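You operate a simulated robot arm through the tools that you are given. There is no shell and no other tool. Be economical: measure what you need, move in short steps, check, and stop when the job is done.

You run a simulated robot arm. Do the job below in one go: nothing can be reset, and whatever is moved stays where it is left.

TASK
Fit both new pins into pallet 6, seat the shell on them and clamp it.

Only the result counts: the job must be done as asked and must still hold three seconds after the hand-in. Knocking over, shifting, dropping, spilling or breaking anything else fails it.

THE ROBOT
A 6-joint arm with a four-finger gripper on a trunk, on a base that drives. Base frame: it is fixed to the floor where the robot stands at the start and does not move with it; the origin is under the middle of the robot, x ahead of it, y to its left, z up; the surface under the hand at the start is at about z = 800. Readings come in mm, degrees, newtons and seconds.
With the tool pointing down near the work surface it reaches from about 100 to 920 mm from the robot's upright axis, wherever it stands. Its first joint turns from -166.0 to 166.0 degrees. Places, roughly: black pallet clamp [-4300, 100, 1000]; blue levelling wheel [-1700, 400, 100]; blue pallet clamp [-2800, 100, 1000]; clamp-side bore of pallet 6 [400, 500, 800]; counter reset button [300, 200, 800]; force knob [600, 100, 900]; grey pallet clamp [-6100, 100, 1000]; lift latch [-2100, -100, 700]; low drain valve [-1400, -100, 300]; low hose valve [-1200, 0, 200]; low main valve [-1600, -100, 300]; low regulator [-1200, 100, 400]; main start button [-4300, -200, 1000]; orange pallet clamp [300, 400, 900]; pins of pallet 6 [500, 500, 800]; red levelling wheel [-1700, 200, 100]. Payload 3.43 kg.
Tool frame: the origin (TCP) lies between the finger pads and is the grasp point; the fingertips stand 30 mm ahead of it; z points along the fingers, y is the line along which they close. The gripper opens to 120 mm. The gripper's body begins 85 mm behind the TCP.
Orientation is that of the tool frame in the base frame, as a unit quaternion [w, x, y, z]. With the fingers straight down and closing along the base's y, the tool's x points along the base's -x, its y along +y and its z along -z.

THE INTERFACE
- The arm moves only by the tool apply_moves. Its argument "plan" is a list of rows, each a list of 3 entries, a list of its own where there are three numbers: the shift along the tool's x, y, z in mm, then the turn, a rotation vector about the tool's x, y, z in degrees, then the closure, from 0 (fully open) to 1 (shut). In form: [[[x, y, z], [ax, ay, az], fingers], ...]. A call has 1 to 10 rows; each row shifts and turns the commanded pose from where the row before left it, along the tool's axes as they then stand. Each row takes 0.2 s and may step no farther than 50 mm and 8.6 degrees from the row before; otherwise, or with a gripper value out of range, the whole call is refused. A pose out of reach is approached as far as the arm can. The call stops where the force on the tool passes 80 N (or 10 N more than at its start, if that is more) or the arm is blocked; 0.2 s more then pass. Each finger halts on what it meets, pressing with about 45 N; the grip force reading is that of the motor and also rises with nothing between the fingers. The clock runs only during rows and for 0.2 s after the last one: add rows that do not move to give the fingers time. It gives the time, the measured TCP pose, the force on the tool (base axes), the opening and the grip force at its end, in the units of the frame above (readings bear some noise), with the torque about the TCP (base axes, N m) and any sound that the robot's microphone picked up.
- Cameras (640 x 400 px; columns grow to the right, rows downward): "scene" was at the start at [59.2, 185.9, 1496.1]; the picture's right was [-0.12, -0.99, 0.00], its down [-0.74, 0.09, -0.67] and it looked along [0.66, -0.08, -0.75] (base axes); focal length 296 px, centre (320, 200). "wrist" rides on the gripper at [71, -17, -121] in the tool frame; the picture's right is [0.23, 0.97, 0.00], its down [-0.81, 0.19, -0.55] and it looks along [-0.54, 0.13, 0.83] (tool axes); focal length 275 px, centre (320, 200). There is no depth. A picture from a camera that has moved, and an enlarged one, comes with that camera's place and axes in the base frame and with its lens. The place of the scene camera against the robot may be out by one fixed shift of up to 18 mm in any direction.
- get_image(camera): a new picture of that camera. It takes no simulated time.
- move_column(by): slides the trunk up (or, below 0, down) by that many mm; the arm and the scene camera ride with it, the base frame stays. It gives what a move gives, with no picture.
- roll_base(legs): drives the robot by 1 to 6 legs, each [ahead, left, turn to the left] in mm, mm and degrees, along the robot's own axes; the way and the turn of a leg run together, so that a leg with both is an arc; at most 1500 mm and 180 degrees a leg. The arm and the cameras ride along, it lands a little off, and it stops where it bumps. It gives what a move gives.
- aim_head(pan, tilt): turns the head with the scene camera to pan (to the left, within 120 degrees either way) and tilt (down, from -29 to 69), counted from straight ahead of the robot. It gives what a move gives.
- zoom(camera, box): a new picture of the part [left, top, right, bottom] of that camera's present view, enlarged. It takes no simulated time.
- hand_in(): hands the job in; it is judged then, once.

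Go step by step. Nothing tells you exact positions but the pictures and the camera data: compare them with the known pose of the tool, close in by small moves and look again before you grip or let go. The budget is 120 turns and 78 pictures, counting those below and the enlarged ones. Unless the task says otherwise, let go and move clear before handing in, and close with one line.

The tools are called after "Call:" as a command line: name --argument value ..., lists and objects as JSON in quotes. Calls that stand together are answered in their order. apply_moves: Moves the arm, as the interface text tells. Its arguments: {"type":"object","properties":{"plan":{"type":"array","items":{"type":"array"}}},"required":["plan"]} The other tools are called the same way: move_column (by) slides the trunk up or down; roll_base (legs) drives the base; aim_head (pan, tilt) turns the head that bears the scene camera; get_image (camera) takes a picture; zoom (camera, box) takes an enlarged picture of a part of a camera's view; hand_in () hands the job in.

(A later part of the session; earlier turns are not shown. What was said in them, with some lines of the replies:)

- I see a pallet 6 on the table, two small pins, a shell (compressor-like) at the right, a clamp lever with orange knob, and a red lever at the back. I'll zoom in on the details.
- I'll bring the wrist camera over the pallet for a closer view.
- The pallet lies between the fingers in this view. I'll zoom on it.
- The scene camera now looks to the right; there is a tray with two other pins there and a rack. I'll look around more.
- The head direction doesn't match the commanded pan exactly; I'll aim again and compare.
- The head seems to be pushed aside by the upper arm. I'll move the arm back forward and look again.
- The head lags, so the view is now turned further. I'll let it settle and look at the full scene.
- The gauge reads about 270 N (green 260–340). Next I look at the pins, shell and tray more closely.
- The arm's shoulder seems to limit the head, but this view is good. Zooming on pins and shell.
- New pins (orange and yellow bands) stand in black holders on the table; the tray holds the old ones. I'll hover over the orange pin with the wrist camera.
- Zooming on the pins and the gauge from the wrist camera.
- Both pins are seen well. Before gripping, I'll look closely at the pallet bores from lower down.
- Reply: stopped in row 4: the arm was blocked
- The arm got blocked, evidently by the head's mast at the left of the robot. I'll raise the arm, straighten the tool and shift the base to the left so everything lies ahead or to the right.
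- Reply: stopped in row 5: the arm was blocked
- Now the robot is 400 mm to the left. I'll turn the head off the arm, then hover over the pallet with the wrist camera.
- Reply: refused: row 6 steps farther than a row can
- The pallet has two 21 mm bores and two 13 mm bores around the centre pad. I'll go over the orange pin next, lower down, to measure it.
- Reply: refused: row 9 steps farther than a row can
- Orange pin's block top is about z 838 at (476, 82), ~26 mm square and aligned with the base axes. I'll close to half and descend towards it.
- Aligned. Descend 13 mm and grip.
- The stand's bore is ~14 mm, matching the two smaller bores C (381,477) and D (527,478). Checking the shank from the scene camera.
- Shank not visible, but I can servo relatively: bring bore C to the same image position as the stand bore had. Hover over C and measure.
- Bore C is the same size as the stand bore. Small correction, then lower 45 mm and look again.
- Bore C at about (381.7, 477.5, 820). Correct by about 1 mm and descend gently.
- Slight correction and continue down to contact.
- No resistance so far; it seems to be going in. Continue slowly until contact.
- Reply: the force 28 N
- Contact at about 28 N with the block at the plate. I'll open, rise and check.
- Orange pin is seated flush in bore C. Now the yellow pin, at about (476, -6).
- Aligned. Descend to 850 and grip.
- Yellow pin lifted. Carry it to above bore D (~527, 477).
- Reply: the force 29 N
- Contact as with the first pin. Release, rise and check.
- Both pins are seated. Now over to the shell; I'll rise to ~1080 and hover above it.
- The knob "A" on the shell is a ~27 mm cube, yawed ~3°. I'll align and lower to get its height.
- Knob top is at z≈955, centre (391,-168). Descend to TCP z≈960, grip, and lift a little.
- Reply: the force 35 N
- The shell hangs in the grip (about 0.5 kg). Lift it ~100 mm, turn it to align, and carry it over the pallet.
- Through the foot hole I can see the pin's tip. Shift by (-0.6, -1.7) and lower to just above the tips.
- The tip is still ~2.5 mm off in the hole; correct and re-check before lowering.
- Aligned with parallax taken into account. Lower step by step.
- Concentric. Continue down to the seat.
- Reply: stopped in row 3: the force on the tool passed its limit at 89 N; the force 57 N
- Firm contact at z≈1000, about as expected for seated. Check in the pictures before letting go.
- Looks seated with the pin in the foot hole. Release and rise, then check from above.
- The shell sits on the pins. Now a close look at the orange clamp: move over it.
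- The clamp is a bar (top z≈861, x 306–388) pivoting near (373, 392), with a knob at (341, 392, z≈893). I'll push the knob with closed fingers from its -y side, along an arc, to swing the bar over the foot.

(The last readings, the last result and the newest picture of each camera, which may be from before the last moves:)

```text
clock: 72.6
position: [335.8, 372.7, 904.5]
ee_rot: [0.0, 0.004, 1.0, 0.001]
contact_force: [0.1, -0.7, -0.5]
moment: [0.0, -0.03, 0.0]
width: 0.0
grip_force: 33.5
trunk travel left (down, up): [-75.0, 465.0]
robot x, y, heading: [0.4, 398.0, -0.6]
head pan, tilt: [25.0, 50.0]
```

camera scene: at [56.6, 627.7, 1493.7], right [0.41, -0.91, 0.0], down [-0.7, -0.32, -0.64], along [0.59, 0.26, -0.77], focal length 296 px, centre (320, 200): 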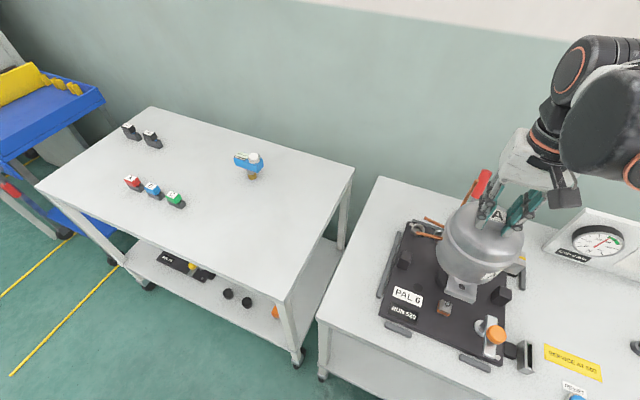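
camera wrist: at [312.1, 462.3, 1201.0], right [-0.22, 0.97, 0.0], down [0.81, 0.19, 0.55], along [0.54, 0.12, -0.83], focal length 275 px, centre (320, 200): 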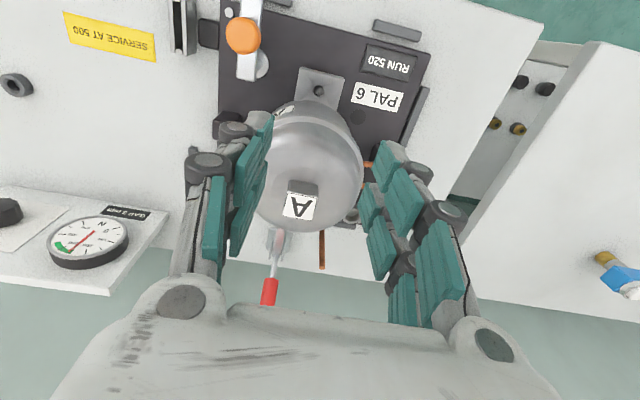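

Call:
zoom --camera "wrist" --box '[230, 40, 450, 200]'

```text
2.50 times, centred on (340, 120) of wrist
camera zoom: at [263.2, 355.7, 1025.3], right [-0.22, 0.97, 0.0], down [0.81, 0.19, 0.55], along [0.54, 0.12, -0.83], focal length 688 px, centre (270, 400)
```

zoom: 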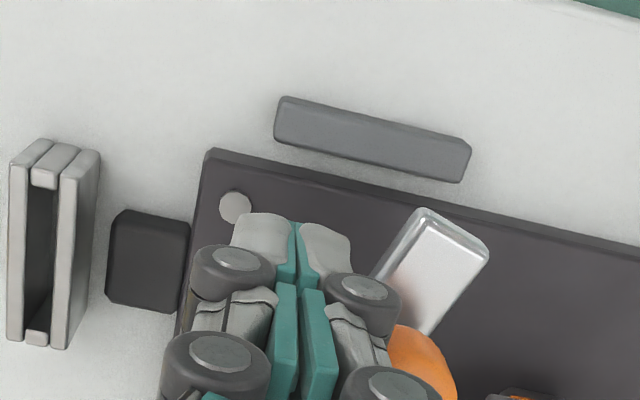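

The bar swings easily. Continue along the arc.

Call:
apply_moves --plan '[[[2, 5.5, 0], [0, 0, 0], 1], [[1.3, 5.3, 0], [0, 0, 0], 1], [[0.5, 5.5, 0], [0, 0, 0], 1], [[0, 5.5, 0], [0, 0, 0], 1], [[-1, 5.3, 0], [0, 0, 0], 1], [[-1.3, 5.4, 0], [0, 0, 0], 1], [[0, 0, 0], [0, 0, 0], 1]]'

Call:
apply_moves --plan '[[[-2.5, 4.9, 0], [0, 0, 0], 1], [[-2.5, 4.8, 0], [0, 0, 0], 1], [[0, 0, 0], [0, 0, 0], 1]]'

Call:
zoom --camera "wrist" --box '[230, 40, 450, 200]'

```text
clock: 74.2
position: [336.0, 405.2, 905.1]
ee_rot: [0.0, 0.003, 1.0, 0.001]
contact_force: [-0.3, -0.3, -0.6]
moment: [-0.03, 0.02, 0.03]
width: 0.4
grip_force: 33.6
trunk travel left (down, up): [-75.0, 465.0]
robot x, y, heading: [4.0, 399.0, -0.8]
head pan, tilt: [25.0, 50.0]
```

```text
clock: 75.0
position: [340.0, 414.8, 904.8]
ee_rot: [0.0, 0.003, 1.0, -0.001]
contact_force: [-7.3, -3.4, -3.9]
moment: [0.01, 0.01, 0.02]
width: 0.0
grip_force: 33.2
trunk travel left (down, up): [-75.0, 465.0]
robot x, y, heading: [2.9, 397.0, -0.7]
head pan, tilt: [25.0, 50.0]
```

```text
2.50 times, centred on (340, 120) of wrist
camera zoom: at [266.5, 396.8, 1026.4], right [-0.22, 0.97, 0.0], down [0.81, 0.19, 0.55], along [0.54, 0.12, -0.83], focal length 688 px, centre (270, 400)
```

zoom: 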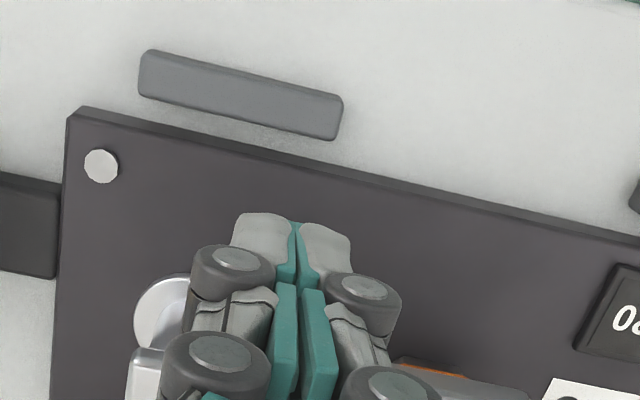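

Resistance of ~8 N appeared. Look from the scene camera.

Call:
zoom --camera "scene" --box '[420, 250, 540, 370]'

```text
3.33 times, centred on (480, 310) of scene
camera zoom: at [55.5, 627.1, 1493.8], right [0.41, -0.91, 0.0], down [-0.7, -0.31, -0.64], along [0.59, 0.26, -0.77], focal length 985 px, centre (-213, -167)
```

zoom: 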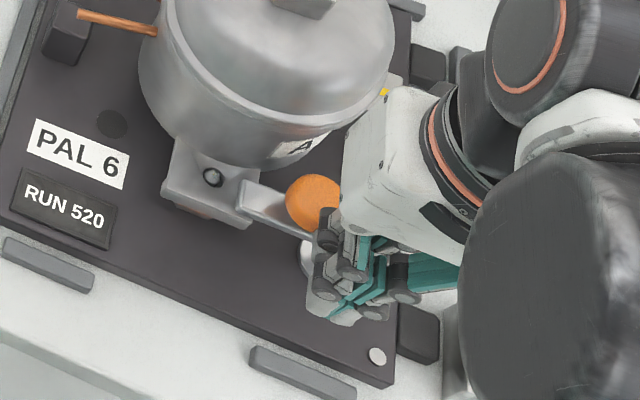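

The bar's end is just coming over the foot. Push on further along the arc while watching force.

Call:
apply_moves --plan '[[[-2.3, 3, 0], [0, 0, 0], 1], [[-2.3, 2.5, 0], [0, 0, 0], 1], [[0, 0, 0], [0, 0, 0], 1]]'

Call:
apply_moves --plan '[[[-2.5, 1.5, 0], [0, 0, 0], 1], [[-2.5, 1, 0], [0, 0, 0], 1], [[0, 0, 0], [0, 0, 0], 1]]'

```text
clock: 75.8
position: [344.5, 419.0, 905.7]
ee_rot: [0.001, 0.003, 1.0, 0.0]
contact_force: [-19.3, -8.3, -1.0]
moment: [-0.2, 0.51, -0.03]
width: 0.3
grip_force: 33.7
trunk travel left (down, up): [-75.0, 465.0]
robot x, y, heading: [7.1, 397.5, -0.5]
head pan, tilt: [25.0, 50.0]
```

```text
clock: 76.6
position: [345.6, 420.9, 905.5]
ee_rot: [-0.002, 0.003, 1.0, 0.0]
contact_force: [-55.3, -21.5, 5.0]
moment: [-0.39, 0.93, 0.0]
width: 0.0
grip_force: 33.8
trunk travel left (down, up): [-75.0, 465.0]
robot x, y, heading: [2.9, 398.8, -0.7]
head pan, tilt: [25.0, 50.0]
```

Hard stop at ~59 N. Back off, rise and view the clamp.

Call:
apply_moves --plan '[[[8, -2, 0], [0, 0, 0], 1], [[10, 0, 0], [0, 0, 0], 1], [[0, 0, -40], [0, 0, 0], 1], [[0, 0, -45], [0, 0, 0], 0.6], [[0, 0, -20], [0, 0, 0], 0.5], [[0, 0, 0], [0, 0, 0], 0.5]]'

Call:
get_image --camera "wrist"

```text
clock: 78.0
position: [333.1, 421.2, 1009.7]
ee_rot: [0.001, 0.003, 1.0, 0.0]
contact_force: [-0.3, 0.1, 0.7]
moment: [-0.02, 0.0, 0.01]
width: 59.9
grip_force: 0.1
trunk travel left (down, up): [-75.0, 465.0]
robot x, y, heading: [4.2, 400.4, -0.9]
head pan, tilt: [25.0, 50.0]
```

```text
4 pictures are left
camera wrist: at [259.6, 403.8, 1131.1], right [-0.22, 0.97, 0.0], down [0.81, 0.19, 0.55], along [0.54, 0.12, -0.83], focal length 275 px, centre (320, 200)
```

wrist: 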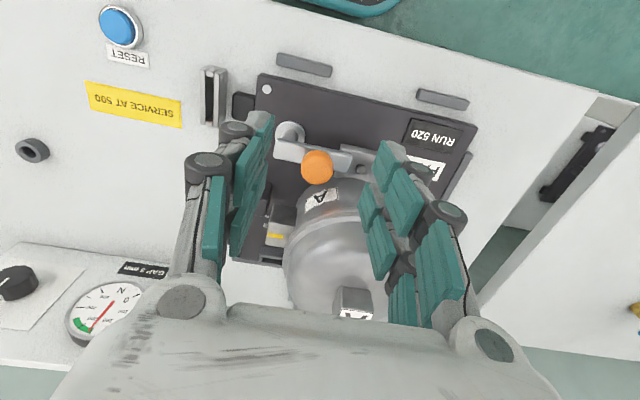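

Call:
zoom --camera "wrist" --box '[265, 110, 385, 190]'

```text
5.00 times, centred on (325, 150) of wrist
camera zoom: at [259.6, 403.8, 1131.1], right [-0.22, 0.97, 0.0], down [0.81, 0.19, 0.55], along [0.54, 0.12, -0.83], focal length 1376 px, centre (295, 450)
```

zoom: 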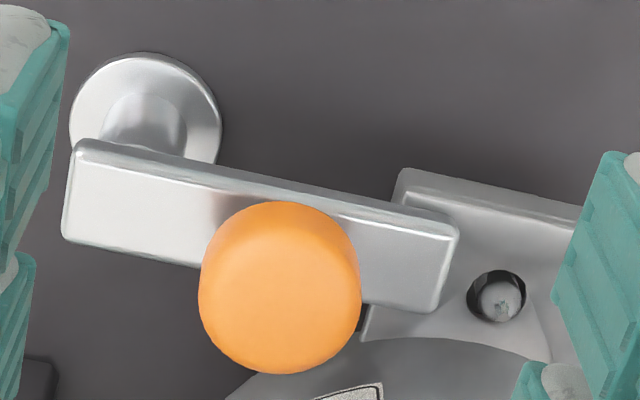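

The bar lies over the foot with a small gap. Try pressing the knob down with closed fingers, watching for travel and sound.

Call:
apply_moves --plan '[[[-45.3, 6.7, 0], [0, 0, 0], 1], [[0, 0, 30], [0, 0, 0], 1], [[0, 0, 30], [0, 0, 0], 1], [[0, 0, 15], [0, 0, 0], 1], [[0, 0, 0], [0, 0, 0], 1]]'

Call:
apply_moves --plan '[[[0, 0, 4], [0, 0, 0], 1], [[0, 0, 3], [0, 0, 0], 1], [[0, 0, 3], [0, 0, 0], 1], [[0, 0, 2], [0, 0, 0], 1], [[0, 0, 0], [0, 0, 0], 1]]'

```text
clock: 79.2
position: [377.2, 428.3, 932.4]
ee_rot: [0.0, 0.004, 1.0, -0.001]
contact_force: [0.1, -0.1, 0.9]
moment: [-0.02, -0.04, 0.03]
width: 0.1
grip_force: 33.2
trunk travel left (down, up): [-75.0, 465.0]
robot x, y, heading: [-0.4, 402.4, -0.6]
head pan, tilt: [25.0, 50.0]
```

```text
clock: 80.4
position: [376.4, 428.6, 922.9]
ee_rot: [0.001, 0.003, 1.0, -0.001]
contact_force: [-0.1, 5.3, 35.4]
moment: [0.12, 0.03, 0.03]
width: 6.0
grip_force: 33.6
trunk travel left (down, up): [-75.0, 465.0]
robot x, y, heading: [2.0, 402.9, -0.6]
head pan, tilt: [25.0, 50.0]
```

Call:
apply_moves --plan '[[[0, 0, 2], [0, 0, 0], 1], [[0, 0, 2], [0, 0, 0], 1], [[0, 0, 2], [0, 0, 0], 1], [[0, 0, 0], [0, 0, 0], 1]]'

```text
clock: 80.8
position: [377.4, 429.1, 923.8]
ee_rot: [0.002, 0.003, 1.0, 0.002]
contact_force: [-7.9, 1.9, 70.7]
moment: [0.04, 0.21, -0.17]
width: 6.0
grip_force: 33.2
trunk travel left (down, up): [-75.0, 465.0]
robot x, y, heading: [5.7, 401.6, -0.7]
head pan, tilt: [25.0, 50.0]
stopped in row 2: the force on the tool passed its limit at 91 N (the readings are from after the stop); the commanded pose is now the measured one
```

The knob is rigid, so the quarter-turn swing (now exactly 90°, over the foot, against its stop) is the clamp. Back off and check the gauge and the clamp's state.

Call:
apply_moves --plan '[[[0, 0, -20], [0, 0, 0], 1], [[0, 0, -40], [0, 0, 0], 1], [[45, -7, 0], [0, 0, 0], 1], [[0, 0, -28], [0, 0, 0], 0.5], [[0, 0, 0], [0, 0, 0], 0.5]]'

Call:
zoom --camera "wrist" --box '[40, 240, 180, 350]'

```text
clock: 82.0
position: [338.6, 420.1, 1008.2]
ee_rot: [0.001, 0.004, 1.0, -0.001]
contact_force: [0.1, 0.3, -0.2]
moment: [-0.01, -0.01, -0.01]
width: 60.2
grip_force: 0.0
trunk travel left (down, up): [-75.0, 465.0]
robot x, y, heading: [2.2, 400.6, -0.6]
head pan, tilt: [25.0, 50.0]
```

```text
3.64 times, centred on (110, 295) of wrist
camera zoom: at [264.1, 403.6, 1128.9], right [-0.22, 0.97, 0.0], down [0.81, 0.19, 0.55], along [0.54, 0.12, -0.83], focal length 1001 px, centre (1084, -146)
```

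zoom: 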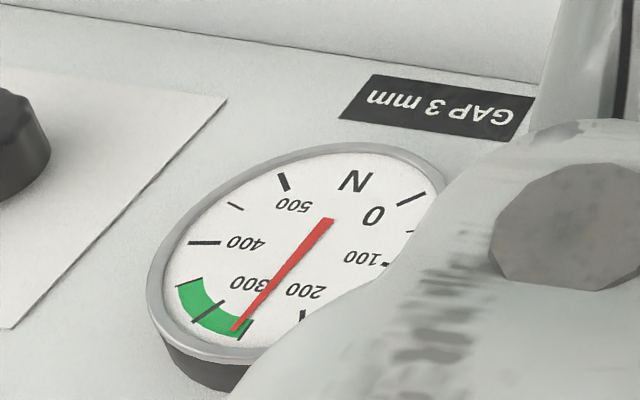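

The gauge is in the green. One last look at the clamp and shell.

Call:
zoom --camera "wrist" --box '[255, 90, 395, 230]'

```text
2.86 times, centred on (325, 160) of wrist
camera zoom: at [264.1, 403.6, 1128.9], right [-0.22, 0.97, 0.0], down [0.81, 0.19, 0.55], along [0.54, 0.12, -0.83], focal length 786 px, centre (306, 314)
```

zoom: 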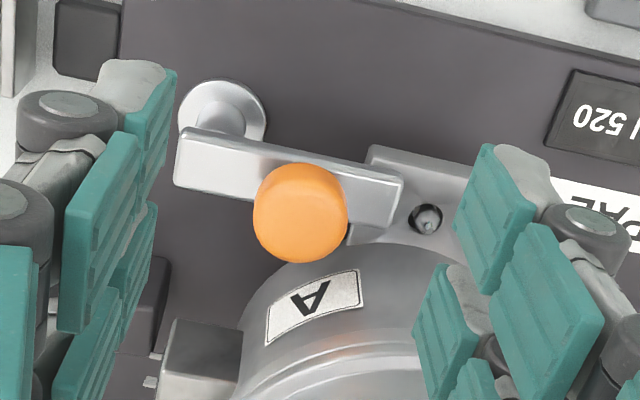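

The bar is on the foot, the pin is through the foot hole, and nothing else has moved. I'll raise the arm clear and hand in.

Call:
apply_moves --plan '[[[20, 0, -40], [0, 0, 0], 0.5], [[20, 0, -40], [0, 0, 0], 0.5], [[0, 0, 0], [0, 0, 0], 0.5]]'

Call:
hand_in

```text
clock: 82.8
position: [295.9, 422.6, 1085.2]
ee_rot: [0.001, 0.004, 1.0, 0.0]
contact_force: [0.3, -0.1, 0.0]
moment: [-0.03, -0.03, -0.02]
width: 60.1
grip_force: 0.0
trunk travel left (down, up): [-75.0, 465.0]
robot x, y, heading: [4.2, 401.6, -0.9]
head pan, tilt: [25.0, 50.0]
```

```text
The job is handed in.
```

I handed the job in with both new pins in pallet 6, the shell seated on them, and the orange clamp swung a quarter turn over the shell's front foot against its stop. I never saw the rear foot on its pin, because the shell hid it. The counter was not reset, as you did not ask for it.
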